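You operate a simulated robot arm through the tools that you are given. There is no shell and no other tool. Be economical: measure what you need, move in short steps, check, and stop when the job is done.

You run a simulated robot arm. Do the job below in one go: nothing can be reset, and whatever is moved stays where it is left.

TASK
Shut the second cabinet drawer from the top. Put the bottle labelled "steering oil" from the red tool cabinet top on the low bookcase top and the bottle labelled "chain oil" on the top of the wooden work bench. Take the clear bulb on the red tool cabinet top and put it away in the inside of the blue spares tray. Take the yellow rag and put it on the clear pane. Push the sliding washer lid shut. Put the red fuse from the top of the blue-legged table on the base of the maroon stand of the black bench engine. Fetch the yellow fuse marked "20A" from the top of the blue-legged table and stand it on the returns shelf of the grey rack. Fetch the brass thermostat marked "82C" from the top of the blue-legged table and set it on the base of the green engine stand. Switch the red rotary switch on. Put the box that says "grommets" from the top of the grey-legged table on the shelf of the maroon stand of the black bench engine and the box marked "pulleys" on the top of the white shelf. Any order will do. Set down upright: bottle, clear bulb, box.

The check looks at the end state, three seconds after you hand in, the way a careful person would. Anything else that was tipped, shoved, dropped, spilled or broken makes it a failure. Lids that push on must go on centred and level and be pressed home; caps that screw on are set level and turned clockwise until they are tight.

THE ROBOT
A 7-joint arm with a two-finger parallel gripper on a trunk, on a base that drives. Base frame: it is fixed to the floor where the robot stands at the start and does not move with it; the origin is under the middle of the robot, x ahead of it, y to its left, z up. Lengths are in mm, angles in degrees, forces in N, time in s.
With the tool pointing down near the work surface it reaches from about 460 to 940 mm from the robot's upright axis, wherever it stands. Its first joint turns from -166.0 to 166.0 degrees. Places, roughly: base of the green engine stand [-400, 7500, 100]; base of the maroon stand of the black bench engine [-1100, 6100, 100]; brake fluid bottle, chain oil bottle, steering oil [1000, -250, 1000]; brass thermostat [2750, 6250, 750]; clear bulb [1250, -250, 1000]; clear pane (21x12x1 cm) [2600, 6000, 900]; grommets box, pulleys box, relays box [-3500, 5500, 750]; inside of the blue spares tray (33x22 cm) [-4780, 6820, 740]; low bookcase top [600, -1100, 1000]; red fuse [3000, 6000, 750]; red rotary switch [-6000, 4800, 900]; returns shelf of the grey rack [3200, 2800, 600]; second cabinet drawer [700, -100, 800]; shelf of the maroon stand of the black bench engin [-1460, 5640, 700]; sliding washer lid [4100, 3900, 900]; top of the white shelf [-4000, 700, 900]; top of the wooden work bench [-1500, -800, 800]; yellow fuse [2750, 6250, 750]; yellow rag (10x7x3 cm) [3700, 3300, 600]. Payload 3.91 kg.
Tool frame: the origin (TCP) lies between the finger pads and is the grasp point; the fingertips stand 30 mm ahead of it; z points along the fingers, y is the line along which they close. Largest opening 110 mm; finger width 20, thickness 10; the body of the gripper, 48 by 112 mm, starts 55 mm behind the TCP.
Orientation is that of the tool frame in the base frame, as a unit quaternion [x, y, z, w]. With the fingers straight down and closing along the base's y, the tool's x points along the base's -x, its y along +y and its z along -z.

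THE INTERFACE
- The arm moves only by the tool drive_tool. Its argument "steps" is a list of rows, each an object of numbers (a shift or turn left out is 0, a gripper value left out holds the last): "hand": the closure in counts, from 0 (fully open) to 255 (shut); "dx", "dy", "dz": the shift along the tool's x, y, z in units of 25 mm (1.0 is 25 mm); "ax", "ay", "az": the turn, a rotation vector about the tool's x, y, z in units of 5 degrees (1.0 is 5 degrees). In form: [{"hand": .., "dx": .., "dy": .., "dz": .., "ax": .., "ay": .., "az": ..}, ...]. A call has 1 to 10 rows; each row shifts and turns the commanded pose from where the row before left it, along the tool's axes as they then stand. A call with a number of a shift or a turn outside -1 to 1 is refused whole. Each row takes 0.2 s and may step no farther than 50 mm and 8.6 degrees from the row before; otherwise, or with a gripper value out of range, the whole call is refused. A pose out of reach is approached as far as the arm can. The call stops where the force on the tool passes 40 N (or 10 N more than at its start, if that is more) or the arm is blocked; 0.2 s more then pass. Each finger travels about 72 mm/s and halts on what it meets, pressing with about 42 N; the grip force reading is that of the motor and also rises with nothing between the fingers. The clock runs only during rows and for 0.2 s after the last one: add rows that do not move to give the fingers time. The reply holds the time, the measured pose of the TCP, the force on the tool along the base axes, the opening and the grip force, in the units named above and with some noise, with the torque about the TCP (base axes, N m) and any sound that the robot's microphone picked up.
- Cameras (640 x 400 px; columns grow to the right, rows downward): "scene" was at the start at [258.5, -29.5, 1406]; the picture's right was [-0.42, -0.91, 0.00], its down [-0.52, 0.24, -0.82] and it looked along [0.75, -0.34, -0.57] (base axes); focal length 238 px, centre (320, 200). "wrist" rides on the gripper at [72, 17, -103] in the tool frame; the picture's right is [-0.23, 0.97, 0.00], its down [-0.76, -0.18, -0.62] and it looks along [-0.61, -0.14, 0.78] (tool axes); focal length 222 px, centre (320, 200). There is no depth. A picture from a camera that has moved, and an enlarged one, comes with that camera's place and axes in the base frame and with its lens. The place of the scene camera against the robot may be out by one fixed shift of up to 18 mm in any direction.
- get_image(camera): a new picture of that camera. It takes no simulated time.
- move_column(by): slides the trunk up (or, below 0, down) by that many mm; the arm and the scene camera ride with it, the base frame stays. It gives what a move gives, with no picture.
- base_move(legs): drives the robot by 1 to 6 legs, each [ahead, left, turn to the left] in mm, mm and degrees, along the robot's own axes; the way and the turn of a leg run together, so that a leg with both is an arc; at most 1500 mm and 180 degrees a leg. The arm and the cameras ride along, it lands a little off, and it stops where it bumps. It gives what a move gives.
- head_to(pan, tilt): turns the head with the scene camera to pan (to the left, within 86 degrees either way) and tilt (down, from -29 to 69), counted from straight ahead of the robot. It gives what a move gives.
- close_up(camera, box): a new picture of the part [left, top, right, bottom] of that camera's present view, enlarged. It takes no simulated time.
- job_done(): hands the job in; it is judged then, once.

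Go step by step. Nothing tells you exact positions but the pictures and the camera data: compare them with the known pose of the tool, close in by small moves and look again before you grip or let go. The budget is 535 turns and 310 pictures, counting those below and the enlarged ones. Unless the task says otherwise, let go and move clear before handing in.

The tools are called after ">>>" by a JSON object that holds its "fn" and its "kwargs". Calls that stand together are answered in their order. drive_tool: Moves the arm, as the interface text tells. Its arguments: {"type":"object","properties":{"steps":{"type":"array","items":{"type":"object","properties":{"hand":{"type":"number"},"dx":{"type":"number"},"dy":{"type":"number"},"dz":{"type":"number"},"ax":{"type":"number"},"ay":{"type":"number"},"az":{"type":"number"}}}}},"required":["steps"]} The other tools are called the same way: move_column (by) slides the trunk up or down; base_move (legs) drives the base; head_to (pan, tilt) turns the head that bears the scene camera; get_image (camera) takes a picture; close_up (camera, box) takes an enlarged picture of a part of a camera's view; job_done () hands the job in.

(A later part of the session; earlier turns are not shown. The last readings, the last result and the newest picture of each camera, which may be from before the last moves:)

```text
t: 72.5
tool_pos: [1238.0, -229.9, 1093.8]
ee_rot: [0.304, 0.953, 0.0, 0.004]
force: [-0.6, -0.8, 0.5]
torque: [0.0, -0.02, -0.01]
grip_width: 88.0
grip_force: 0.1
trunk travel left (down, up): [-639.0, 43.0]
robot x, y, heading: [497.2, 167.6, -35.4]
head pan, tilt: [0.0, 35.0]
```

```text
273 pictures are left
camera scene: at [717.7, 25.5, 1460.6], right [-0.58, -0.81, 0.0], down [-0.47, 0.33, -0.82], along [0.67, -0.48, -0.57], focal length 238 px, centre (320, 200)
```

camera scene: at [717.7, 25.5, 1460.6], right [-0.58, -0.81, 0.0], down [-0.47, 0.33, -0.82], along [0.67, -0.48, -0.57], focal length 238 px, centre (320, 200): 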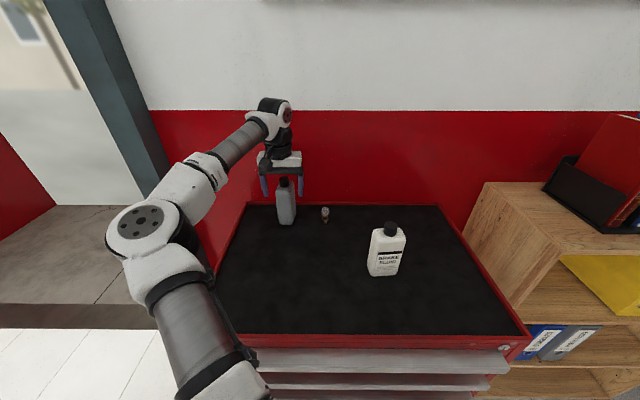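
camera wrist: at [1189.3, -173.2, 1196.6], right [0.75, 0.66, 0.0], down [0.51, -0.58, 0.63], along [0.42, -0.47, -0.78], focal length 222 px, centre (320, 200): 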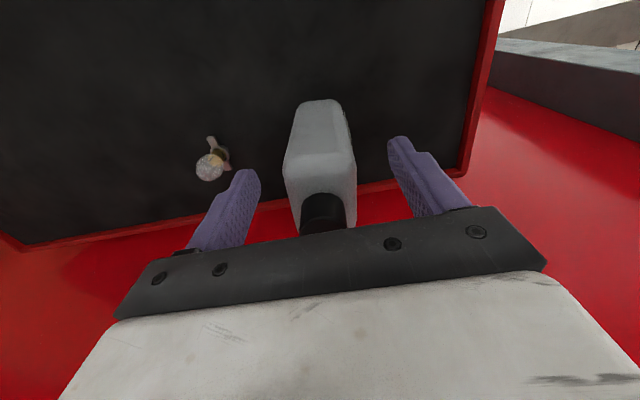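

>>> {"fn": "drive_tool", "kwargs": {"steps": [{"dz": 0.3}, {"hand": 255}, {}, {}, {}, {"dz": -0.5}, {"dz": -0.8}, {"dz": -1}, {"dz": -1}, {"dz": -1}]}}

>>> {"fn": "get_image", "kwargs": {"camera": "wrist"}}

```text
t: 74.7
tool_pos: [1237.5, -230.1, 1195.3]
ee_rot: [0.304, 0.953, 0.0, 0.004]
force: [-0.5, -0.7, -4.4]
torque: [0.03, 0.06, 0.0]
grip_width: 45.8
grip_force: 41.3
trunk travel left (down, up): [-639.0, 43.0]
robot x, y, heading: [501.4, 172.5, -35.6]
head pan, tilt: [0.0, 35.0]
```

```text
272 pictures are left
camera wrist: at [1188.5, -173.1, 1298.0], right [0.75, 0.66, 0.0], down [0.51, -0.58, 0.63], along [0.42, -0.47, -0.78], focal length 222 px, centre (320, 200)
```

wrist: 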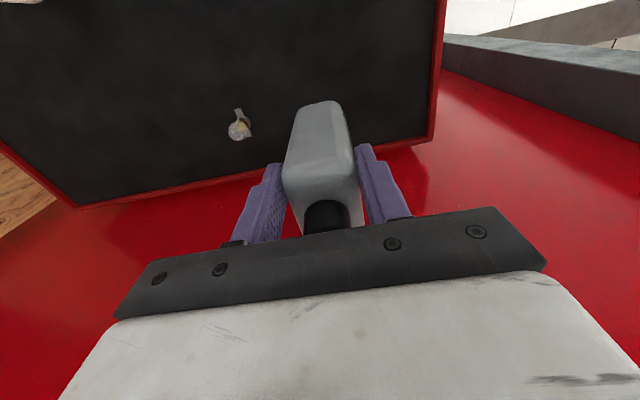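

Chain oil bottle held. I'll retract, back away and turn toward the wooden bench.

>>> {"fn": "drive_tool", "kwargs": {"steps": [{"dx": 1}, {"dx": 1}, {"dx": 1}, {"dx": 1}, {"dx": 1}, {"dx": 1}, {"dx": 1}, {"dx": 1}, {"dx": 1}, {"dx": 1}]}}

>>> {"fn": "drive_tool", "kwargs": {"steps": [{"dx": 1, "dy": -0.5}, {"dx": 1, "dy": -0.5}, {"dx": 1, "dy": -0.5}, {"dx": 1, "dy": -0.5}]}}

>>> {"fn": "base_move", "kwargs": {"legs": [[-500, 0, 0], [0, 0, -106]]}}

>>> {"fn": "head_to", "kwargs": {"pan": 0, "tilt": 20}}

>>> {"fn": "get_image", "kwargs": {"camera": "scene"}}

```text
t: 76.9
tool_pos: [1034.9, -83.1, 1192.4]
ee_rot: [0.304, 0.953, 0.0, 0.004]
force: [-1.0, -0.1, -3.1]
torque: [0.01, 0.03, 0.0]
grip_width: 45.8
grip_force: 41.5
trunk travel left (down, up): [-639.0, 43.0]
robot x, y, heading: [499.4, 170.9, -35.5]
head pan, tilt: [0.0, 35.0]
```

```text
t: 77.9
tool_pos: [924.4, -67.5, 1192.0]
ee_rot: [0.303, 0.953, 0.0, 0.003]
force: [-0.4, 0.6, -3.7]
torque: [0.06, 0.06, 0.0]
grip_width: 46.0
grip_force: 42.5
trunk travel left (down, up): [-639.0, 43.0]
robot x, y, heading: [499.5, 166.9, -35.7]
head pan, tilt: [0.0, 35.0]
```

```text
t: 85.4
tool_pos: [-258.1, 119.7, 1192.4]
ee_rot: [0.945, 0.326, -0.003, 0.002]
force: [-0.5, 0.1, -3.8]
torque: [0.03, -0.05, -0.01]
grip_width: 45.7
grip_force: 42.2
trunk travel left (down, up): [-639.0, 43.0]
robot x, y, heading: [91.4, 459.7, -141.7]
head pan, tilt: [0.0, 35.0]
```

```text
t: 86.2
tool_pos: [-257.1, 119.2, 1190.6]
ee_rot: [0.945, 0.327, -0.004, 0.002]
force: [0.5, 0.3, -4.2]
torque: [0.06, -0.05, -0.02]
grip_width: 45.8
grip_force: 42.1
trunk travel left (down, up): [-639.0, 43.0]
robot x, y, heading: [88.5, 459.3, -142.0]
head pan, tilt: [0.0, 20.0]
```

```text
271 pictures are left
camera scene: at [-110.3, 305.8, 1484.4], right [-0.62, 0.79, 0.0], down [0.27, 0.21, -0.94], along [-0.74, -0.58, -0.34], focal length 238 px, centre (320, 200)
```

scene: 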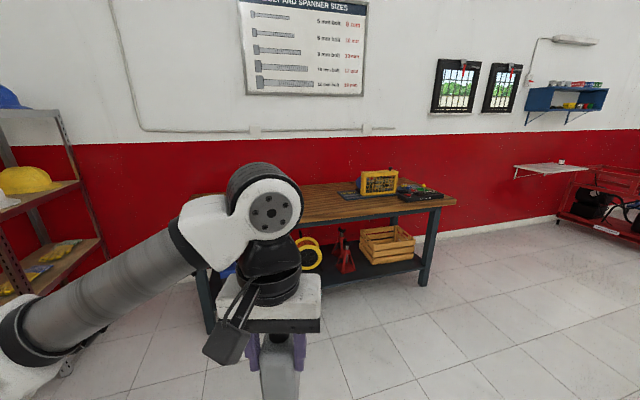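

The bench is ahead, with free top on its left half. I'm driving up to it.

>>> {"fn": "base_move", "kwargs": {"legs": [[1150, -178, 0], [0, 0, 16.7]]}}

>>> {"fn": "head_to", "kwargs": {"pan": 0, "tilt": 35}}

>>> {"fn": "get_image", "kwargs": {"camera": "scene"}}

>>> {"fn": "get_image", "kwargs": {"camera": "wrist"}}

```text
t: 93.1
tool_pos: [-1163.0, -537.3, 1192.0]
ee_rot: [0.888, 0.46, -0.002, 0.002]
force: [-0.9, -0.1, -3.3]
torque: [0.05, -0.05, -0.02]
grip_width: 45.9
grip_force: 42.2
trunk travel left (down, up): [-639.0, 43.0]
robot x, y, heading: [-930.9, -107.3, -125.3]
head pan, tilt: [0.0, 20.0]
```

```text
t: 93.9
tool_pos: [-1163.7, -537.5, 1191.4]
ee_rot: [0.888, 0.46, -0.003, 0.003]
force: [0.8, 0.8, -3.5]
torque: [0.07, -0.03, -0.01]
grip_width: 45.8
grip_force: 41.9
trunk travel left (down, up): [-639.0, 43.0]
robot x, y, heading: [-926.4, -112.9, -125.3]
head pan, tilt: [0.0, 35.0]
```

```text
270 pictures are left
camera scene: at [-1069.8, -313.1, 1460.6], right [-0.82, 0.58, 0.0], down [0.33, 0.47, -0.82], along [-0.47, -0.67, -0.57], focal length 238 px, centre (320, 200)
```

scene: 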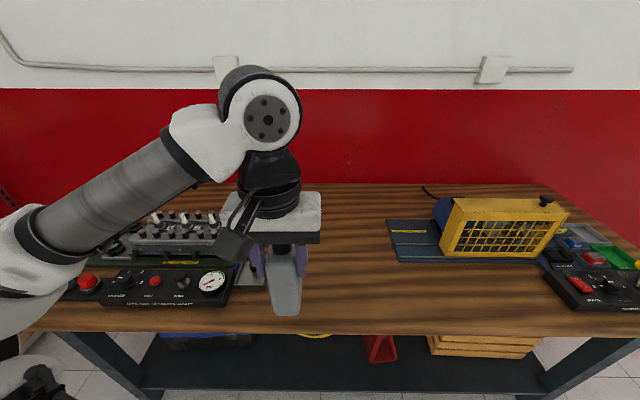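

```text
269 pictures are left
camera wrist: at [-1107.5, -485.7, 1294.9], right [0.66, -0.75, 0.0], down [-0.58, -0.52, 0.63], along [-0.47, -0.42, -0.78], focal length 222 px, centre (320, 200)
```

wrist: 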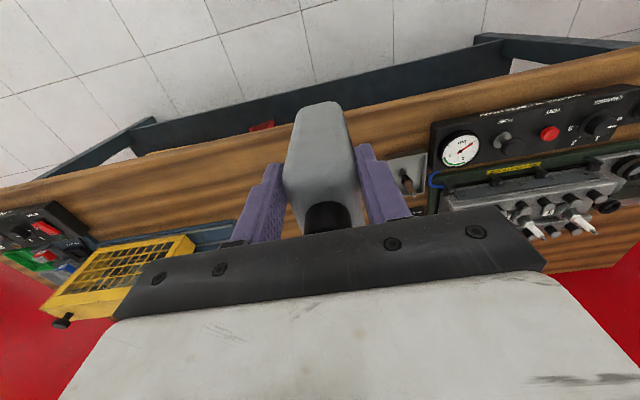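

>>> {"fn": "drive_tool", "kwargs": {"steps": [{"dx": -1, "dy": -0.34}, {"dx": -1, "dy": -0.34}, {"dx": -1, "dy": -0.34}, {"dx": -1, "dy": -0.34}, {"dx": -1, "dy": -0.34}, {"dx": -1, "dy": -0.34}, {"dx": -1, "dy": -0.34}, {"dx": -1, "dy": -0.34}, {"dx": -1, "dy": -0.34}, {"dx": -1, "dy": -0.34}]}}

>>> {"fn": "move_column", "kwargs": {"by": -200}}

>>> {"fn": "get_image", "kwargs": {"camera": "scene"}}

>>> {"fn": "get_image", "kwargs": {"camera": "wrist"}}

```text
t: 96.1
tool_pos: [-1377.0, -691.6, 1192.3]
ee_rot: [0.888, 0.461, -0.002, 0.001]
force: [-0.4, -1.3, -4.5]
torque: [0.07, -0.04, 0.0]
grip_width: 45.9
grip_force: 42.2
trunk travel left (down, up): [-639.0, 43.0]
robot x, y, heading: [-931.7, -109.8, -125.4]
head pan, tilt: [0.0, 35.0]
```

```text
t: 98.2
tool_pos: [-1376.5, -690.7, 993.0]
ee_rot: [0.888, 0.46, -0.003, 0.003]
force: [-0.7, -0.3, -3.4]
torque: [0.05, -0.02, 0.0]
grip_width: 45.5
grip_force: 42.2
trunk travel left (down, up): [-439.0, 243.0]
robot x, y, heading: [-932.2, -110.0, -125.3]
head pan, tilt: [0.0, 35.0]
```

```text
268 pictures are left
camera scene: at [-1069.8, -313.0, 1260.6], right [-0.82, 0.58, 0.0], down [0.33, 0.47, -0.82], along [-0.47, -0.67, -0.57], focal length 238 px, centre (320, 200)
```

scene: 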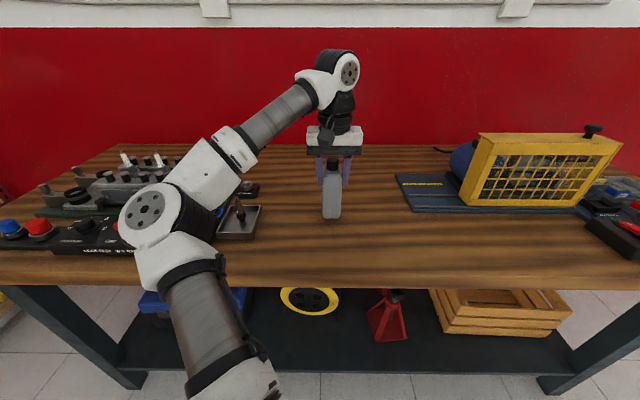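

```text
267 pictures are left
camera wrist: at [-1320.6, -640.7, 1096.1], right [0.66, -0.75, 0.0], down [-0.58, -0.52, 0.63], along [-0.47, -0.42, -0.78], focal length 222 px, centre (320, 200)
```

wrist: 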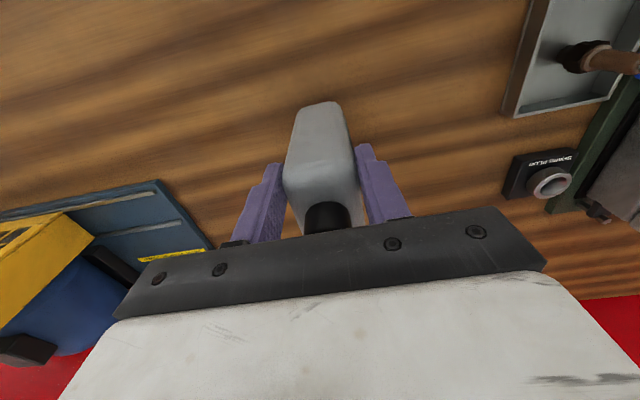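

>>> {"fn": "drive_tool", "kwargs": {"steps": [{"dz": 0.8}, {"dz": 0.8}, {"dz": 0.4}, {"dz": 0.3}, {"dz": 0.2}, {"dz": 0.2}, {"dz": 0.2}, {"dz": 0.2}]}}

>>> {"fn": "get_image", "kwargs": {"camera": "scene"}}

```text
t: 98.9
tool_pos: [-1375.0, -689.4, 962.1]
ee_rot: [0.888, 0.46, -0.008, 0.003]
force: [2.2, 1.2, 22.6]
torque: [0.38, -0.63, -0.18]
grip_width: 45.7
grip_force: 42.3
trunk travel left (down, up): [-439.0, 243.0]
robot x, y, heading: [-927.8, -111.0, -125.2]
head pan, tilt: [0.0, 35.0]
stopped in row 3: the force on the tool passed its limit at 43 N (the readings are from after the stop); the commanded pose is now the measured one
```

```text
266 pictures are left
camera scene: at [-1068.1, -311.1, 1261.4], right [-0.82, 0.58, 0.0], down [0.33, 0.47, -0.82], along [-0.47, -0.67, -0.57], focal length 238 px, centre (320, 200)
```

scene: 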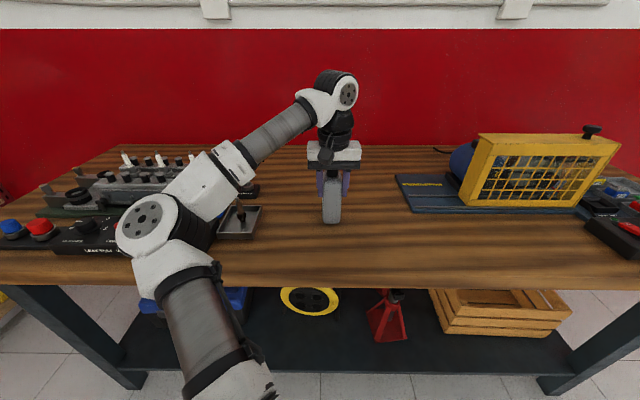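

Contact on the bench. I'll ease off and release.

>>> {"fn": "drive_tool", "kwargs": {"steps": [{"dz": -0.2}, {}]}}

```text
t: 99.5
tool_pos: [-1375.6, -691.8, 964.9]
ee_rot: [0.887, 0.461, -0.007, 0.003]
force: [0.7, 1.4, -0.1]
torque: [0.11, 0.09, -0.06]
grip_width: 45.7
grip_force: 42.2
trunk travel left (down, up): [-439.0, 243.0]
robot x, y, heading: [-928.3, -109.5, -125.1]
head pan, tilt: [0.0, 35.0]
```

>>> {"fn": "drive_tool", "kwargs": {"steps": [{"hand": 70}, {}, {}, {"dz": -0.5}, {"dz": -1}, {"dz": -1}, {"dz": -1}, {"dz": -1}, {"dz": -1}, {"dz": -1}]}}

>>> {"fn": "get_image", "kwargs": {"camera": "wrist"}}

>>> {"fn": "get_image", "kwargs": {"camera": "scene"}}

```text
t: 101.7
tool_pos: [-1374.5, -688.2, 1101.5]
ee_rot: [0.887, 0.461, -0.007, 0.003]
force: [-0.7, 0.0, -0.1]
torque: [0.0, 0.0, -0.01]
grip_width: 80.1
grip_force: 0.0
out of reach, approached as far as the arm can: row 10
trunk travel left (down, up): [-439.0, 243.0]
robot x, y, heading: [-927.0, -109.7, -125.1]
head pan, tilt: [0.0, 35.0]
```

```text
265 pictures are left
camera wrist: at [-1318.5, -637.8, 1204.3], right [0.67, -0.75, 0.0], down [-0.58, -0.51, 0.63], along [-0.47, -0.42, -0.77], focal length 222 px, centre (320, 200)
```

wrist: 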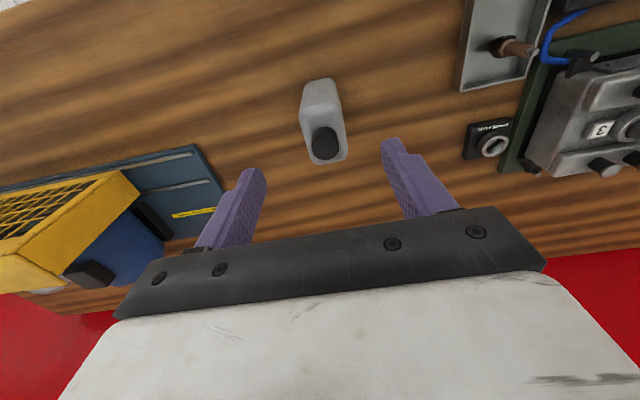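

```text
264 pictures are left
camera scene: at [-1069.6, -312.9, 1260.6], right [-0.82, 0.58, 0.0], down [0.33, 0.47, -0.82], along [-0.47, -0.67, -0.57], focal length 238 px, centre (320, 200)
```

scene: 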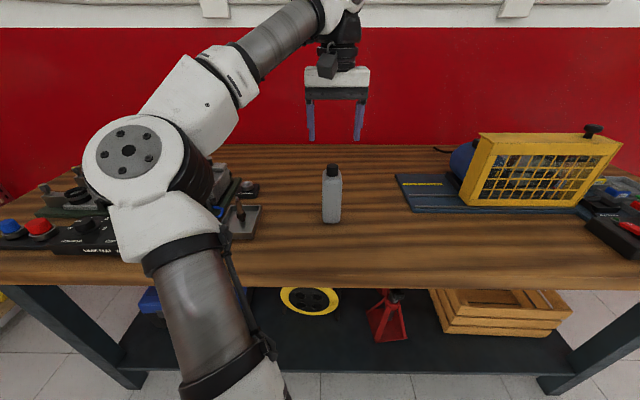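

Chain oil is standing on the bench. I'll go back to the cabinet for the bulb.

>>> {"fn": "move_column", "kwargs": {"by": 220}}

>>> {"fn": "drive_tool", "kwargs": {"steps": [{"dx": 1, "hand": 0}, {"dx": 1}, {"dx": 1}, {"dx": 1}, {"dx": 1}, {"dx": 1}, {"dx": 1}, {"dx": 1}, {"dx": 1}, {"dx": 1}]}}

>>> {"fn": "base_move", "kwargs": {"legs": [[-200, 0, 0], [0, 0, 90], [0, 851, 0], [980, 0, 0]]}}

>>> {"fn": "get_image", "kwargs": {"camera": "scene"}}

>>> {"fn": "get_image", "kwargs": {"camera": "wrist"}}

```text
t: 104.0
tool_pos: [-1375.7, -688.1, 1321.4]
ee_rot: [0.888, 0.461, -0.006, 0.004]
force: [0.9, -0.7, 0.1]
torque: [0.0, 0.02, 0.02]
grip_width: 79.9
grip_force: 0.0
trunk travel left (down, up): [-659.0, 23.0]
robot x, y, heading: [-930.1, -110.5, -125.4]
head pan, tilt: [0.0, 35.0]
```

```text
t: 106.2
tool_pos: [-1230.9, -485.2, 1317.8]
ee_rot: [0.887, 0.461, -0.006, 0.003]
force: [-0.2, 0.8, 0.4]
torque: [-0.02, 0.0, -0.02]
grip_width: 110.0
grip_force: 0.2
trunk travel left (down, up): [-659.0, 23.0]
robot x, y, heading: [-926.4, -107.9, -125.4]
head pan, tilt: [0.0, 35.0]
```

```text
t: 122.9
tool_pos: [851.9, -141.7, 1315.9]
ee_rot: [0.304, 0.953, -0.002, 0.007]
force: [-0.2, -0.3, 0.3]
torque: [0.02, 0.01, 0.02]
grip_width: 110.1
grip_force: 0.1
trunk travel left (down, up): [-659.0, 23.0]
robot x, y, heading: [479.1, 160.0, -35.5]
head pan, tilt: [0.0, 35.0]
```

```text
263 pictures are left
camera scene: at [696.8, 19.5, 1480.6], right [-0.58, -0.81, 0.0], down [-0.47, 0.33, -0.82], along [0.67, -0.48, -0.57], focal length 238 px, centre (320, 200)
```

scene: 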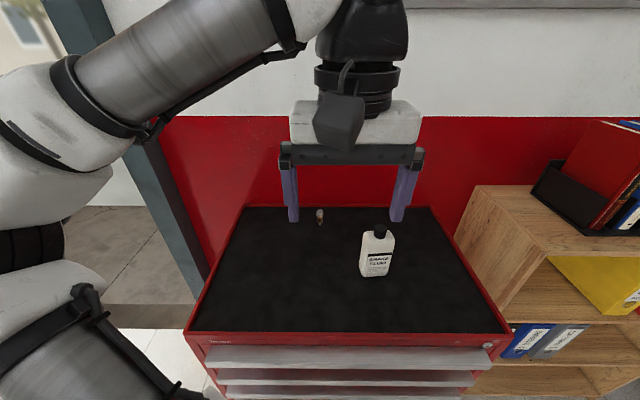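

```text
262 pictures are left
camera wrist: at [802.0, -84.3, 1420.2], right [0.75, 0.66, 0.0], down [0.51, -0.58, 0.63], along [0.42, -0.47, -0.77], focal length 222 px, centre (320, 200)
```

wrist: 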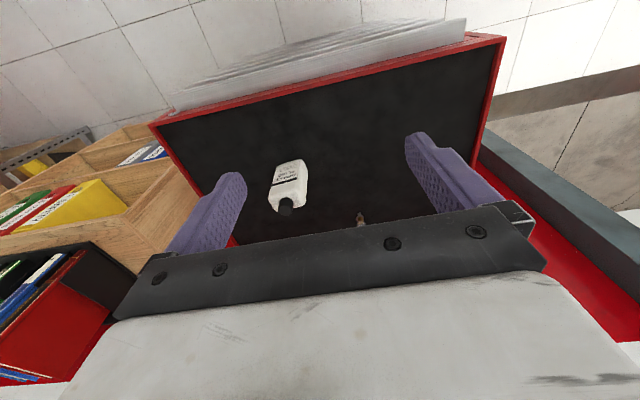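

>>> {"fn": "drive_tool", "kwargs": {"steps": [{"dx": -1, "dy": 0.15}, {"dx": -1, "dy": 0.15}, {"dx": -1, "dy": 0.15}, {"dx": -1, "dy": 0.15}, {"dx": -1, "dy": 0.15}, {"dx": -1, "dy": 0.15}, {"dx": -1, "dy": 0.15}, {"dx": -1, "dy": 0.15}, {"dx": -1, "dy": 0.15}, {"dx": -1, "dy": 0.15}]}}

>>> {"fn": "drive_tool", "kwargs": {"steps": [{"dx": -1}, {"dx": -1}, {"dx": -1}, {"dz": 1}, {"dz": 1}, {"dz": 1}, {"dz": 1}, {"dz": 1}, {"dz": 1}]}}

>>> {"fn": "get_image", "kwargs": {"camera": "wrist"}}

>>> {"fn": "close_up", "kwargs": {"camera": "scene", "box": [260, 180, 380, 255]}}

```text
t: 125.1
tool_pos: [1078.5, -256.4, 1322.1]
ee_rot: [0.304, 0.953, -0.002, 0.007]
force: [0.1, 1.3, -0.8]
torque: [-0.01, -0.01, -0.02]
grip_width: 110.1
grip_force: 0.0
trunk travel left (down, up): [-659.0, 23.0]
robot x, y, heading: [475.9, 158.4, -35.5]
head pan, tilt: [0.0, 35.0]
```

```text
t: 127.1
tool_pos: [1140.9, -300.6, 1164.2]
ee_rot: [0.304, 0.953, -0.002, 0.007]
force: [-0.1, 0.5, -0.6]
torque: [-0.03, -0.02, 0.0]
grip_width: 110.0
grip_force: 0.0
out of reach, approached as far as the arm can: row 2, 3
trunk travel left (down, up): [-659.0, 23.0]
robot x, y, heading: [480.6, 163.2, -35.4]
head pan, tilt: [0.0, 35.0]
```

```text
261 pictures are left
camera wrist: at [1090.1, -242.3, 1267.2], right [0.75, 0.66, 0.0], down [0.51, -0.58, 0.63], along [0.42, -0.47, -0.77], focal length 222 px, centre (320, 200)
```

wrist: 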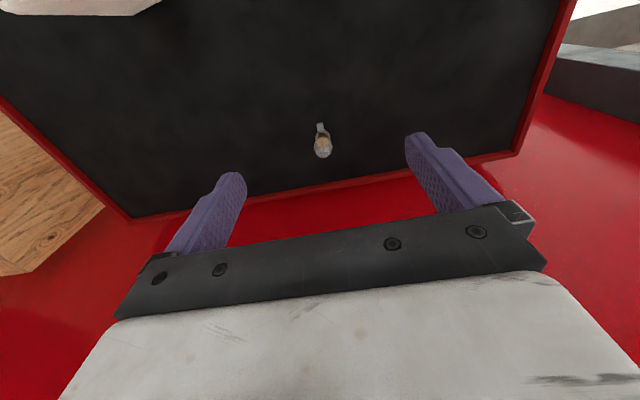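

```text
5.33 times, centred on (320, 218) of scene
camera zoom: at [696.8, 19.6, 1480.6], right [-0.58, -0.81, 0.0], down [-0.47, 0.33, -0.82], along [0.67, -0.48, -0.57], focal length 1270 px, centre (320, 107)
```

zoom: 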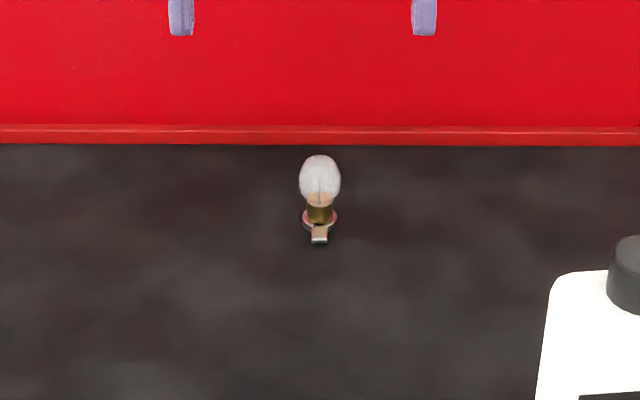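

>>> {"fn": "drive_tool", "kwargs": {"steps": [{"dx": -0.8, "dy": -0.1, "hand": 110}, {"dx": -0.8, "dy": -0.1}, {"dz": 0.9}, {"dz": 0.9}, {"dz": 0.9}, {"dz": 0.9}]}}

>>> {"fn": "get_image", "kwargs": {"camera": "wrist"}}

>>> {"fn": "close_up", "kwargs": {"camera": "scene", "box": [240, 150, 400, 250]}}

```text
t: 128.5
tool_pos: [1170.8, -327.1, 1075.2]
ee_rot: [0.303, 0.953, -0.002, 0.007]
force: [0.0, -0.2, 0.3]
torque: [0.02, 0.01, 0.0]
grip_width: 62.7
grip_force: 0.0
trunk travel left (down, up): [-659.0, 23.0]
robot x, y, heading: [477.0, 162.7, -35.7]
head pan, tilt: [0.0, 35.0]
```

```text
259 pictures are left
camera wrist: at [1121.0, -269.3, 1177.7], right [0.75, 0.66, 0.0], down [0.51, -0.58, 0.63], along [0.42, -0.47, -0.77], focal length 222 px, centre (320, 200)
```

wrist: 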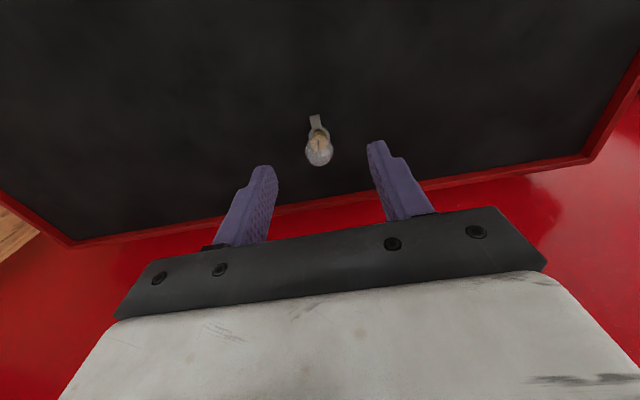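

```text
4.00 times, centred on (320, 200) of scene
camera zoom: at [696.7, 19.6, 1480.6], right [-0.58, -0.81, 0.0], down [-0.47, 0.33, -0.82], along [0.67, -0.48, -0.57], focal length 952 px, centre (320, 200)
```

zoom: 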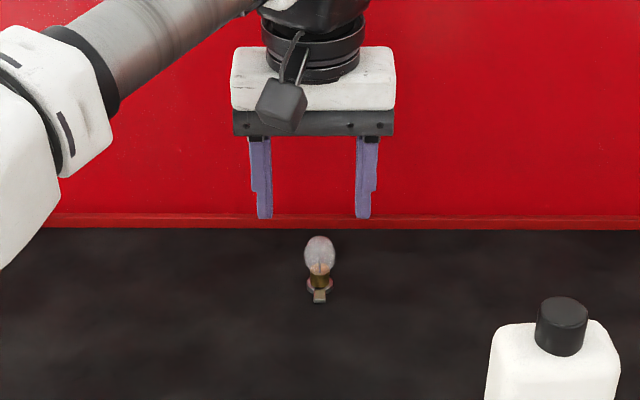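

>>> {"fn": "drive_tool", "kwargs": {"steps": [{"dz": 0.8, "dx": -0.1}, {"dz": 0.8}, {"dz": 0.5}, {"dz": 0.2}]}}

>>> {"fn": "close_up", "kwargs": {"camera": "scene", "box": [240, 150, 400, 250]}}

>>> {"fn": "get_image", "kwargs": {"camera": "wrist"}}

```text
t: 129.5
tool_pos: [1174.9, -328.5, 1018.2]
ee_rot: [0.303, 0.953, -0.001, 0.007]
force: [-0.8, -0.2, 1.2]
torque: [-0.02, -0.02, 0.0]
grip_width: 62.9
grip_force: 0.0
trunk travel left (down, up): [-659.0, 23.0]
robot x, y, heading: [478.8, 159.9, -35.5]
head pan, tilt: [0.0, 35.0]
```

```text
4.00 times, centred on (320, 200) of scene
camera zoom: at [696.5, 19.7, 1480.7], right [-0.58, -0.81, 0.0], down [-0.47, 0.33, -0.82], along [0.67, -0.48, -0.57], focal length 952 px, centre (320, 200)
```

zoom: 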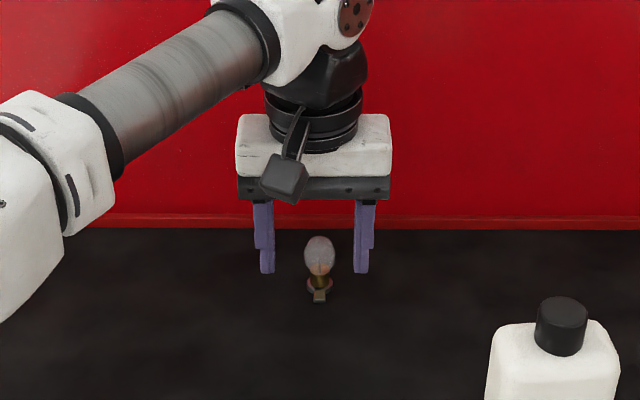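

```text
256 pictures are left
camera wrist: at [1123.8, -271.6, 1121.3], right [0.75, 0.66, 0.0], down [0.51, -0.58, 0.63], along [0.42, -0.47, -0.77], focal length 222 px, centre (320, 200)
```

wrist: 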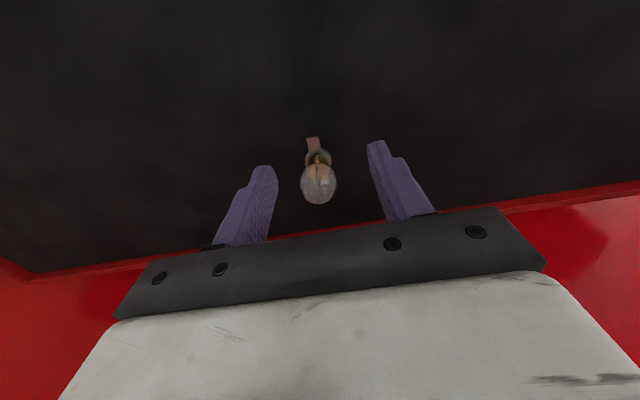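

>>> {"fn": "drive_tool", "kwargs": {"steps": [{"dz": 0.3}, {"hand": 255}, {}, {}, {}]}}

>>> {"fn": "get_image", "kwargs": {"camera": "wrist"}}

```text
t: 130.7
tool_pos: [1173.7, -329.3, 1011.3]
ee_rot: [0.303, 0.953, -0.002, 0.007]
force: [0.5, -1.0, 1.0]
torque: [0.0, -0.05, -0.01]
grip_width: 20.4
grip_force: 41.7
trunk travel left (down, up): [-659.0, 23.0]
robot x, y, heading: [477.3, 163.7, -35.5]
head pan, tilt: [0.0, 35.0]
```

```text
255 pictures are left
camera wrist: at [1123.8, -272.2, 1114.1], right [0.75, 0.66, 0.0], down [0.51, -0.58, 0.63], along [0.42, -0.47, -0.77], focal length 222 px, centre (320, 200)
```

wrist: 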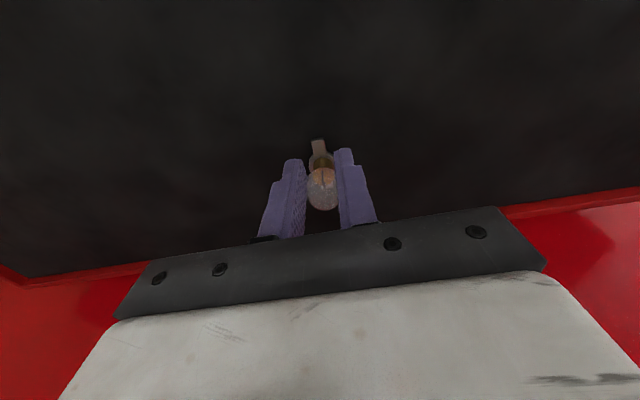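

Bulb gripped. I'll lift it, retract, back off, and look across the workshop.

>>> {"fn": "drive_tool", "kwargs": {"steps": [{"dz": -0.6}, {"dz": -1}, {"dz": -1}, {"dz": -1}, {"dz": -1}, {"dz": -1}, {"dz": -1}, {"dx": 1, "dz": -1}, {"dx": 1}, {"dx": 1}]}}

>>> {"fn": "drive_tool", "kwargs": {"steps": [{"dx": 1}, {"dx": 1}, {"dx": 1}, {"dx": 1}, {"dx": 1}, {"dx": 1}, {"dx": 1}, {"dx": 1}, {"dx": 1}]}}

>>> {"fn": "base_move", "kwargs": {"legs": [[-700, 0, 0], [0, 0, 140]]}}

>>> {"fn": "head_to", "kwargs": {"pan": 0, "tilt": 12}}

>>> {"fn": "get_image", "kwargs": {"camera": "scene"}}

>>> {"fn": "get_image", "kwargs": {"camera": "wrist"}}

```text
t: 132.9
tool_pos: [1110.3, -281.6, 1201.8]
ee_rot: [0.304, 0.953, -0.001, 0.007]
force: [-0.9, 0.1, 0.2]
torque: [-0.05, 0.03, -0.01]
grip_width: 0.1
grip_force: 37.4
trunk travel left (down, up): [-659.0, 23.0]
robot x, y, heading: [474.2, 163.0, -35.4]
head pan, tilt: [0.0, 35.0]
```

```text
t: 134.9
tool_pos: [928.2, -153.7, 1196.2]
ee_rot: [0.304, 0.953, -0.002, 0.007]
force: [-1.0, -0.6, 0.1]
torque: [0.04, 0.03, -0.01]
grip_width: 0.0
grip_force: 37.8
trunk travel left (down, up): [-659.0, 23.0]
robot x, y, heading: [479.8, 160.9, -35.6]
head pan, tilt: [0.0, 35.0]
```

```text
t: 144.7
tool_pos: [-215.6, 1106.5, 1196.0]
ee_rot: [0.781, -0.624, -0.006, -0.005]
force: [-0.2, -0.3, 0.7]
torque: [-0.02, 0.02, -0.02]
grip_width: 0.0
grip_force: 37.1
trunk travel left (down, up): [-659.0, 23.0]
robot x, y, heading: [-90.3, 573.6, 102.6]
head pan, tilt: [0.0, 35.0]
```

```text
t: 145.5
tool_pos: [-216.1, 1105.8, 1195.5]
ee_rot: [0.781, -0.624, -0.006, -0.004]
force: [-0.7, 0.2, -0.1]
torque: [-0.01, 0.01, -0.02]
grip_width: 0.0
grip_force: 37.6
trunk travel left (down, up): [-659.0, 23.0]
robot x, y, heading: [-95.2, 571.1, 102.6]
head pan, tilt: [0.0, 12.0]
```

```text
254 pictures are left
camera scene: at [-141.8, 834.7, 1517.5], right [0.98, 0.22, 0.0], down [0.05, -0.2, -0.98], along [-0.21, 0.95, -0.21], focal length 238 px, centre (320, 200)
```

scene: 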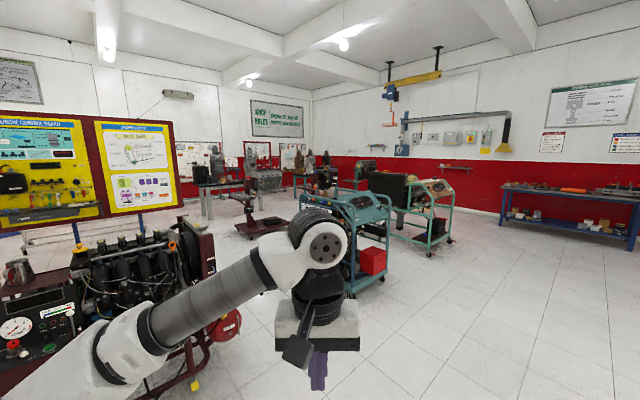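

```text
253 pictures are left
camera wrist: at [-215.7, 1030.9, 1298.9], right [-1.0, 0.01, 0.0], down [0.01, 0.77, 0.63], along [0.0, 0.63, -0.77], focal length 222 px, centre (320, 200)
```

wrist: 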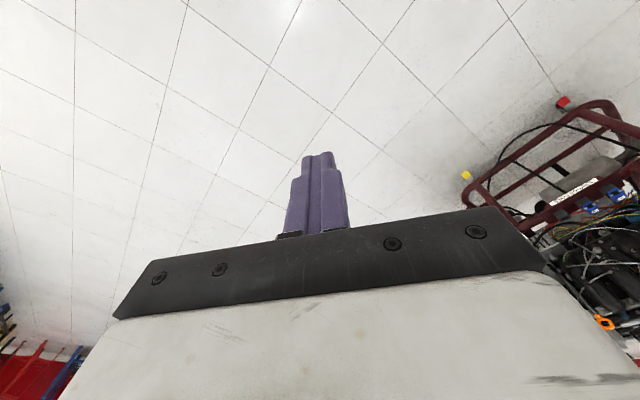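

The bulb slipped out of the grip. I'll go back to the cabinet and check where it is.

>>> {"fn": "base_move", "kwargs": {"legs": [[0, 0, -138.2], [690, 0, 0]]}}

>>> {"fn": "head_to", "kwargs": {"pan": 0, "tilt": 35}}

>>> {"fn": "get_image", "kwargs": {"camera": "scene"}}

>>> {"fn": "close_up", "kwargs": {"camera": "scene", "box": [240, 180, 400, 280]}}

```text
t: 155.2
tool_pos: [913.8, -149.5, 1195.6]
ee_rot: [0.305, 0.952, -0.001, 0.007]
force: [-0.9, 0.8, -0.7]
torque: [-0.03, 0.01, -0.02]
grip_width: 0.0
grip_force: 38.3
trunk travel left (down, up): [-659.0, 23.0]
robot x, y, heading: [464.1, 170.1, -35.9]
head pan, tilt: [0.0, 12.0]
```

```text
t: 156.1
tool_pos: [913.4, -148.2, 1196.1]
ee_rot: [0.305, 0.952, -0.002, 0.006]
force: [0.1, -0.2, -0.2]
torque: [-0.01, 0.02, -0.03]
grip_width: 0.0
grip_force: 37.1
trunk travel left (down, up): [-659.0, 23.0]
robot x, y, heading: [464.9, 166.4, -35.6]
head pan, tilt: [0.0, 35.0]
```

```text
252 pictures are left
camera scene: at [683.3, 26.0, 1480.7], right [-0.58, -0.81, 0.0], down [-0.47, 0.33, -0.82], along [0.67, -0.48, -0.57], focal length 238 px, centre (320, 200)
```

scene: 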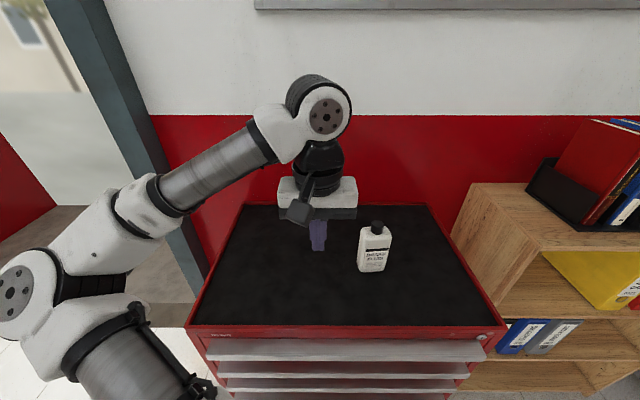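

```text
4.00 times, centred on (320, 230) of scene
camera zoom: at [683.3, 26.0, 1480.7], right [-0.58, -0.81, 0.0], down [-0.47, 0.33, -0.82], along [0.67, -0.48, -0.57], focal length 952 px, centre (320, 80)
```

zoom: 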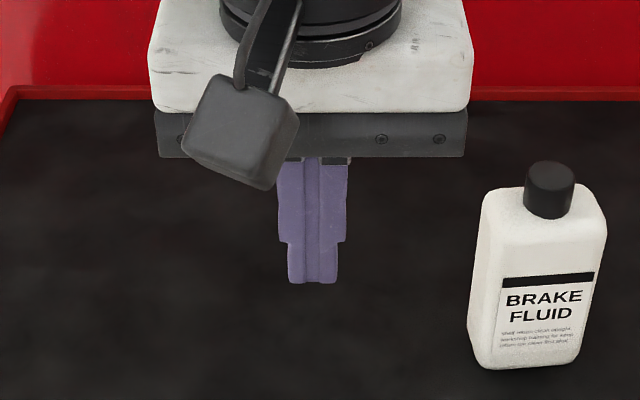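

Gripper blocks the spot; open it, move up/forward and look with the wrist camera.

>>> {"fn": "drive_tool", "kwargs": {"steps": [{"dz": -1, "hand": 0}, {"dz": -1}, {"dx": -1, "dz": -0.5}, {"dx": -1}, {"dx": -1}]}}

>>> {"fn": "get_image", "kwargs": {"camera": "wrist"}}

>>> {"fn": "close_up", "kwargs": {"camera": "scene", "box": [240, 150, 400, 250]}}

```text
t: 157.3
tool_pos: [975.4, -192.2, 1259.2]
ee_rot: [0.304, 0.953, -0.002, 0.007]
force: [0.9, -0.6, -0.2]
torque: [-0.01, 0.02, 0.0]
grip_width: 110.1
grip_force: 0.0
trunk travel left (down, up): [-659.0, 23.0]
robot x, y, heading: [464.0, 168.2, -35.8]
head pan, tilt: [0.0, 35.0]
```

```text
250 pictures are left
camera wrist: at [924.5, -134.9, 1362.0], right [0.75, 0.66, 0.0], down [0.51, -0.58, 0.63], along [0.42, -0.47, -0.77], focal length 222 px, centre (320, 200)
```

wrist: 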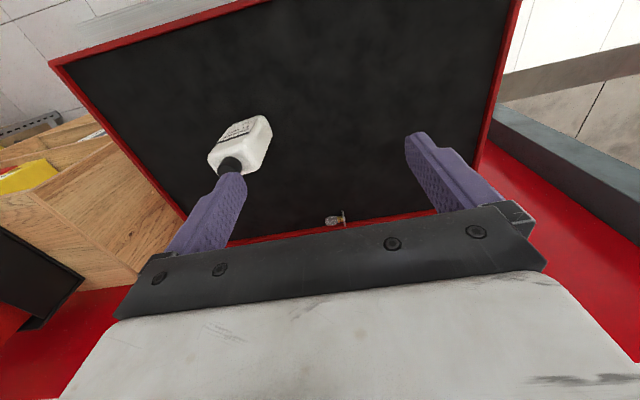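

```text
4.00 times, centred on (320, 200) of scene
camera zoom: at [683.5, 25.7, 1480.5], right [-0.58, -0.81, 0.0], down [-0.47, 0.33, -0.82], along [0.67, -0.48, -0.57], focal length 952 px, centre (320, 200)
```

zoom: 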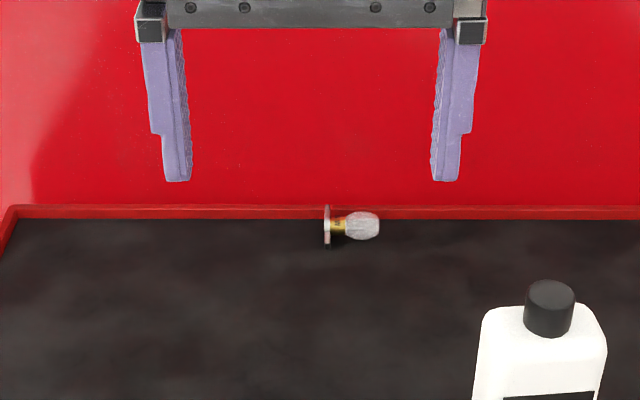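

The bulb is lying on its side near the back rim. I'll move closer to inspect it.

>>> {"fn": "base_move", "kwargs": {"legs": [[60, -60, 0]]}}

>>> {"fn": "drive_tool", "kwargs": {"steps": [{"dx": -1}, {"dx": -1}, {"dx": -1}, {"dx": -1}, {"dx": -1}, {"dx": -1}, {"dx": -1, "dz": 0.5}, {"dz": 1}, {"dz": 1}, {"dz": 1}]}}

>>> {"fn": "get_image", "kwargs": {"camera": "wrist"}}

>>> {"fn": "close_up", "kwargs": {"camera": "scene", "box": [240, 150, 400, 250]}}

```text
t: 158.4
tool_pos: [988.5, -276.2, 1260.3]
ee_rot: [0.305, 0.952, -0.002, 0.007]
force: [0.0, 0.2, 0.2]
torque: [-0.03, 0.02, -0.02]
grip_width: 110.1
grip_force: 0.0
trunk travel left (down, up): [-659.0, 23.0]
robot x, y, heading: [479.4, 86.5, -35.7]
head pan, tilt: [0.0, 35.0]
```

```text
t: 160.6
tool_pos: [1130.5, -378.1, 1174.8]
ee_rot: [0.304, 0.953, -0.002, 0.007]
force: [-0.2, -0.4, 0.3]
torque: [0.0, 0.01, 0.0]
grip_width: 109.8
grip_force: 0.2
trunk travel left (down, up): [-659.0, 23.0]
robot x, y, heading: [480.0, 83.6, -36.1]
head pan, tilt: [0.0, 35.0]
```

```text
248 pictures are left
camera wrist: at [1081.1, -320.3, 1277.1], right [0.75, 0.66, 0.0], down [0.51, -0.58, 0.63], along [0.42, -0.47, -0.77], focal length 222 px, centre (320, 200)
```

wrist: 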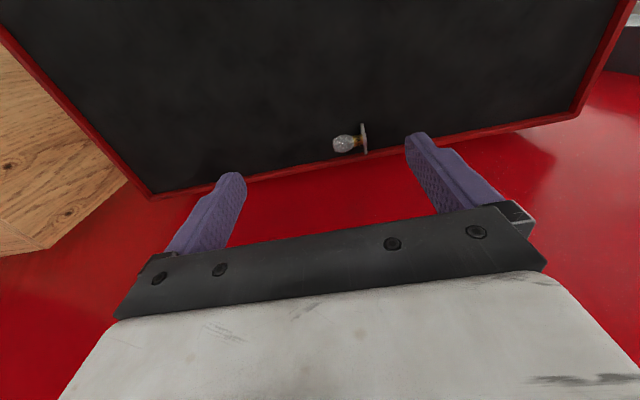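

```text
4.00 times, centred on (320, 200) of scene
camera zoom: at [697.3, -57.3, 1480.6], right [-0.58, -0.81, 0.0], down [-0.47, 0.33, -0.82], along [0.67, -0.48, -0.57], focal length 952 px, centre (320, 200)
```

zoom: 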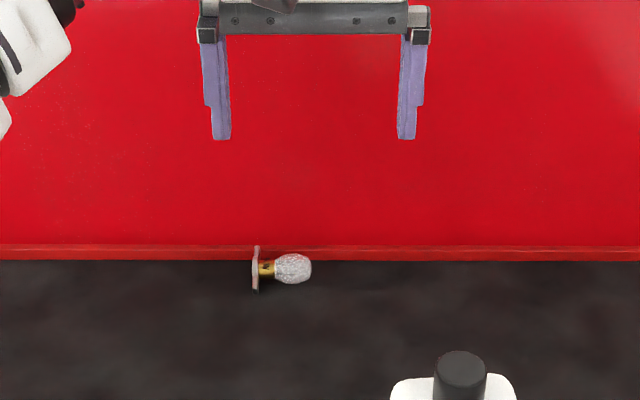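

I'll touch the cabinet top with the closed fingertips to learn its true height, since my height estimate was likely off.

>>> {"fn": "drive_tool", "kwargs": {"steps": [{"hand": 255, "dz": 1}, {"dz": 1}, {"dz": 1}, {"dz": 1}, {"dz": 1}, {"dz": 1}, {"dz": 0.2}, {"dz": 0.2}, {"dz": 0.2}, {"dz": 0.2}]}}

>>> {"fn": "drive_tool", "kwargs": {"steps": [{"dz": 0.2}, {"dz": 0.2}, {"dz": 0.2}, {"dz": 0.2}, {"dz": 0.2}, {"dz": 0.2}]}}

```text
t: 162.8
tool_pos: [1133.2, -378.6, 1005.4]
ee_rot: [0.305, 0.952, -0.002, 0.007]
force: [0.2, -0.1, 0.0]
torque: [-0.01, 0.0, 0.0]
grip_width: 0.2
grip_force: 37.0
trunk travel left (down, up): [-659.0, 23.0]
robot x, y, heading: [481.9, 87.0, -35.5]
head pan, tilt: [0.0, 35.0]
```

```text
t: 164.0
tool_pos: [1133.2, -378.5, 990.5]
ee_rot: [0.306, 0.952, -0.005, 0.012]
force: [-9.2, 8.4, 18.6]
torque: [0.35, 0.4, -0.04]
grip_width: 0.1
grip_force: 37.8
trunk travel left (down, up): [-659.0, 23.0]
robot x, y, heading: [480.8, 87.6, -35.8]
head pan, tilt: [0.0, 35.0]
stopped in row 5: the force on the tool passed its limit at 45 N (the readings are from after the stop); the commanded pose is now the measured one
```

The surface is at z 960, which is 18 mm lower than I assumed and explains the bad grip. I'll lift, go over the lying bulb and look.

>>> {"fn": "drive_tool", "kwargs": {"steps": [{"dz": -1, "ay": 0.3, "hand": 70}, {"dz": -1}, {"dx": -1, "dy": 0.4}, {"dx": -1, "dy": 0.4}, {"dx": -0.8, "dy": 0.34}, {}]}}

>>> {"fn": "get_image", "kwargs": {"camera": "wrist"}}

>>> {"fn": "close_up", "kwargs": {"camera": "scene", "box": [240, 150, 400, 250]}}

```text
t: 165.4
tool_pos: [1208.5, -396.6, 1035.3]
ee_rot: [0.305, 0.952, -0.001, -0.001]
force: [-0.3, -0.2, -1.1]
torque: [-0.03, -0.01, 0.03]
grip_width: 79.7
grip_force: 0.0
trunk travel left (down, up): [-659.0, 23.0]
robot x, y, heading: [477.9, 83.3, -35.6]
head pan, tilt: [0.0, 35.0]
```

```text
246 pictures are left
camera wrist: at [1159.8, -340.5, 1140.2], right [0.75, 0.66, 0.0], down [0.52, -0.59, 0.62], along [0.41, -0.47, -0.78], focal length 222 px, centre (320, 200)
```

wrist: 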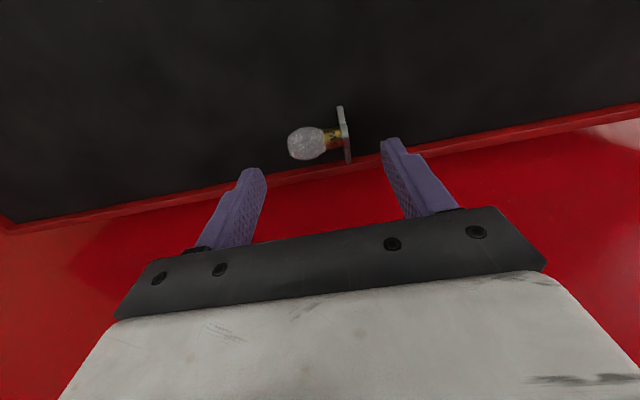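

```text
4.00 times, centred on (320, 200) of scene
camera zoom: at [697.0, -57.1, 1480.7], right [-0.58, -0.81, 0.0], down [-0.47, 0.33, -0.82], along [0.67, -0.48, -0.57], focal length 952 px, centre (320, 200)
```

zoom: 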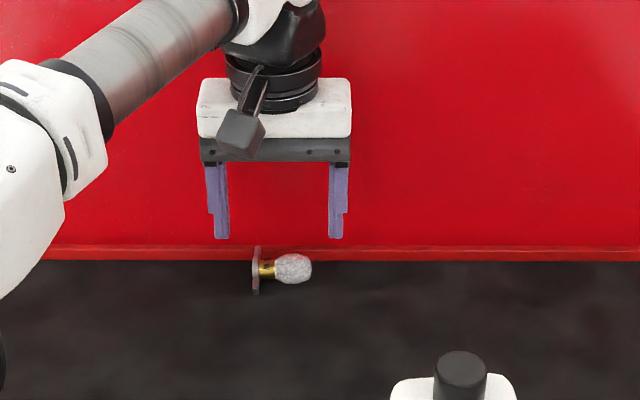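

>>> {"fn": "drive_tool", "kwargs": {"steps": [{"dz": 0.8, "dx": 0.08}, {"dz": 0.8}, {}]}}

>>> {"fn": "drive_tool", "kwargs": {"steps": [{"hand": 255}, {}, {}, {}]}}

>>> {"fn": "get_image", "kwargs": {"camera": "wrist"}}

```text
t: 166.2
tool_pos: [1205.6, -395.0, 996.7]
ee_rot: [0.304, 0.953, -0.001, -0.001]
force: [-0.2, -0.2, 0.5]
torque: [0.0, 0.0, -0.03]
grip_width: 79.7
grip_force: 0.2
trunk travel left (down, up): [-659.0, 23.0]
robot x, y, heading: [477.7, 84.3, -35.7]
head pan, tilt: [0.0, 35.0]
```

```text
t: 167.2
tool_pos: [1207.8, -395.0, 997.0]
ee_rot: [0.305, 0.952, -0.001, -0.001]
force: [0.1, 0.7, -0.2]
torque: [0.0, 0.0, -0.02]
grip_width: 48.0
grip_force: 42.5
trunk travel left (down, up): [-659.0, 23.0]
robot x, y, heading: [482.4, 89.0, -35.7]
head pan, tilt: [0.0, 35.0]
```

```text
244 pictures are left
camera wrist: at [1157.7, -339.0, 1100.3], right [0.75, 0.66, 0.0], down [0.52, -0.59, 0.62], along [0.41, -0.47, -0.78], focal length 222 px, centre (320, 200)
```

wrist: 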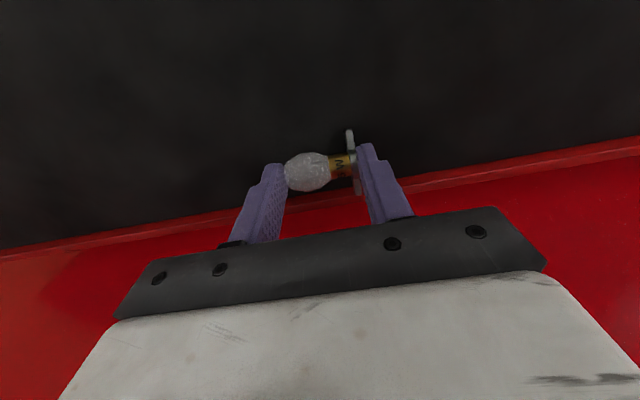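

>>> {"fn": "drive_tool", "kwargs": {"steps": [{"dz": -0.3}, {"dz": -0.4}, {"dz": -0.5}, {}]}}

>>> {"fn": "get_image", "kwargs": {"camera": "wrist"}}

```text
t: 168.2
tool_pos: [1207.0, -396.4, 1027.1]
ee_rot: [0.305, 0.952, -0.001, -0.001]
force: [0.5, -1.2, -0.7]
torque: [0.0, 0.01, 0.02]
grip_width: 47.7
grip_force: 42.3
trunk travel left (down, up): [-659.0, 23.0]
robot x, y, heading: [478.6, 87.9, -35.7]
head pan, tilt: [0.0, 35.0]
```

```text
243 pictures are left
camera wrist: at [1158.0, -339.5, 1130.4], right [0.75, 0.66, 0.0], down [0.52, -0.59, 0.62], along [0.41, -0.47, -0.78], focal length 222 px, centre (320, 200)
```

wrist: 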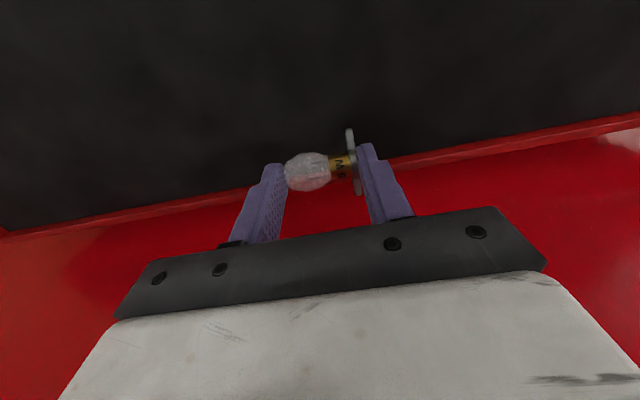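

Held firmly end to end. I'll move it away from the rim and lay it down in open space to regrasp.

>>> {"fn": "drive_tool", "kwargs": {"steps": [{"dx": 0.9, "dy": 0.4}, {"dx": 0.9, "dy": 0.4}, {"dx": 0.9, "dy": 0.4}, {"dx": 0.9, "dy": 0.4}, {"dx": 0.9, "dy": 0.4}, {"dx": 0.9, "dy": 0.4}, {"dz": 0.6}, {"dz": 0.4}, {"dz": 0.15}, {}]}}

>>> {"fn": "drive_tool", "kwargs": {"steps": [{"hand": 100}, {}, {}, {"dz": -0.5}, {"dz": -1}, {"dz": -1}]}}

>>> {"fn": "get_image", "kwargs": {"camera": "wrist"}}

>>> {"fn": "close_up", "kwargs": {"camera": "scene", "box": [220, 180, 380, 280]}}

```text
t: 170.4
tool_pos: [1131.8, -268.8, 998.1]
ee_rot: [0.304, 0.953, -0.001, -0.001]
force: [0.5, 0.1, -0.6]
torque: [0.0, 0.01, 0.0]
grip_width: 47.7
grip_force: 42.1
trunk travel left (down, up): [-659.0, 23.0]
robot x, y, heading: [479.0, 84.7, -35.6]
head pan, tilt: [0.0, 35.0]
```

```text
t: 171.8
tool_pos: [1130.7, -269.6, 1061.4]
ee_rot: [0.304, 0.953, 0.0, -0.001]
force: [-0.2, -0.1, 0.5]
torque: [0.02, -0.01, 0.02]
grip_width: 66.6
grip_force: 0.0
trunk travel left (down, up): [-659.0, 23.0]
robot x, y, heading: [482.7, 85.8, -35.6]
head pan, tilt: [0.0, 35.0]
```

```text
242 pictures are left
camera wrist: at [1082.6, -212.1, 1164.2], right [0.75, 0.66, 0.0], down [0.52, -0.59, 0.62], along [0.41, -0.47, -0.78], focal length 222 px, centre (320, 200)
```

wrist: 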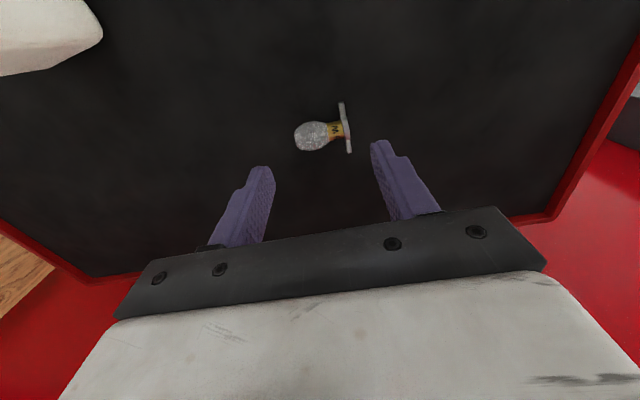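

```text
4.00 times, centred on (300, 230) of scene
camera zoom: at [696.9, -57.2, 1480.7], right [-0.58, -0.81, 0.0], down [-0.47, 0.33, -0.82], along [0.67, -0.48, -0.57], focal length 952 px, centre (400, 80)
```

zoom: 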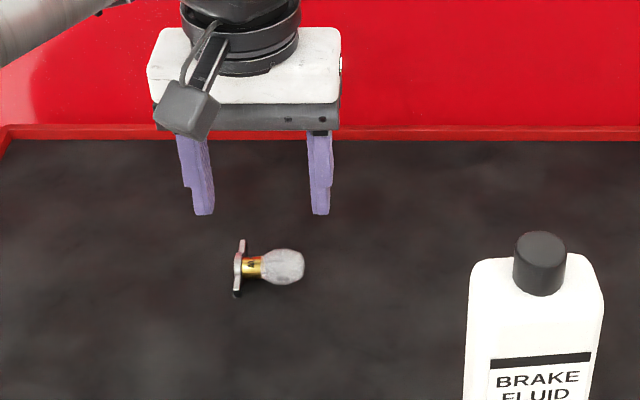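

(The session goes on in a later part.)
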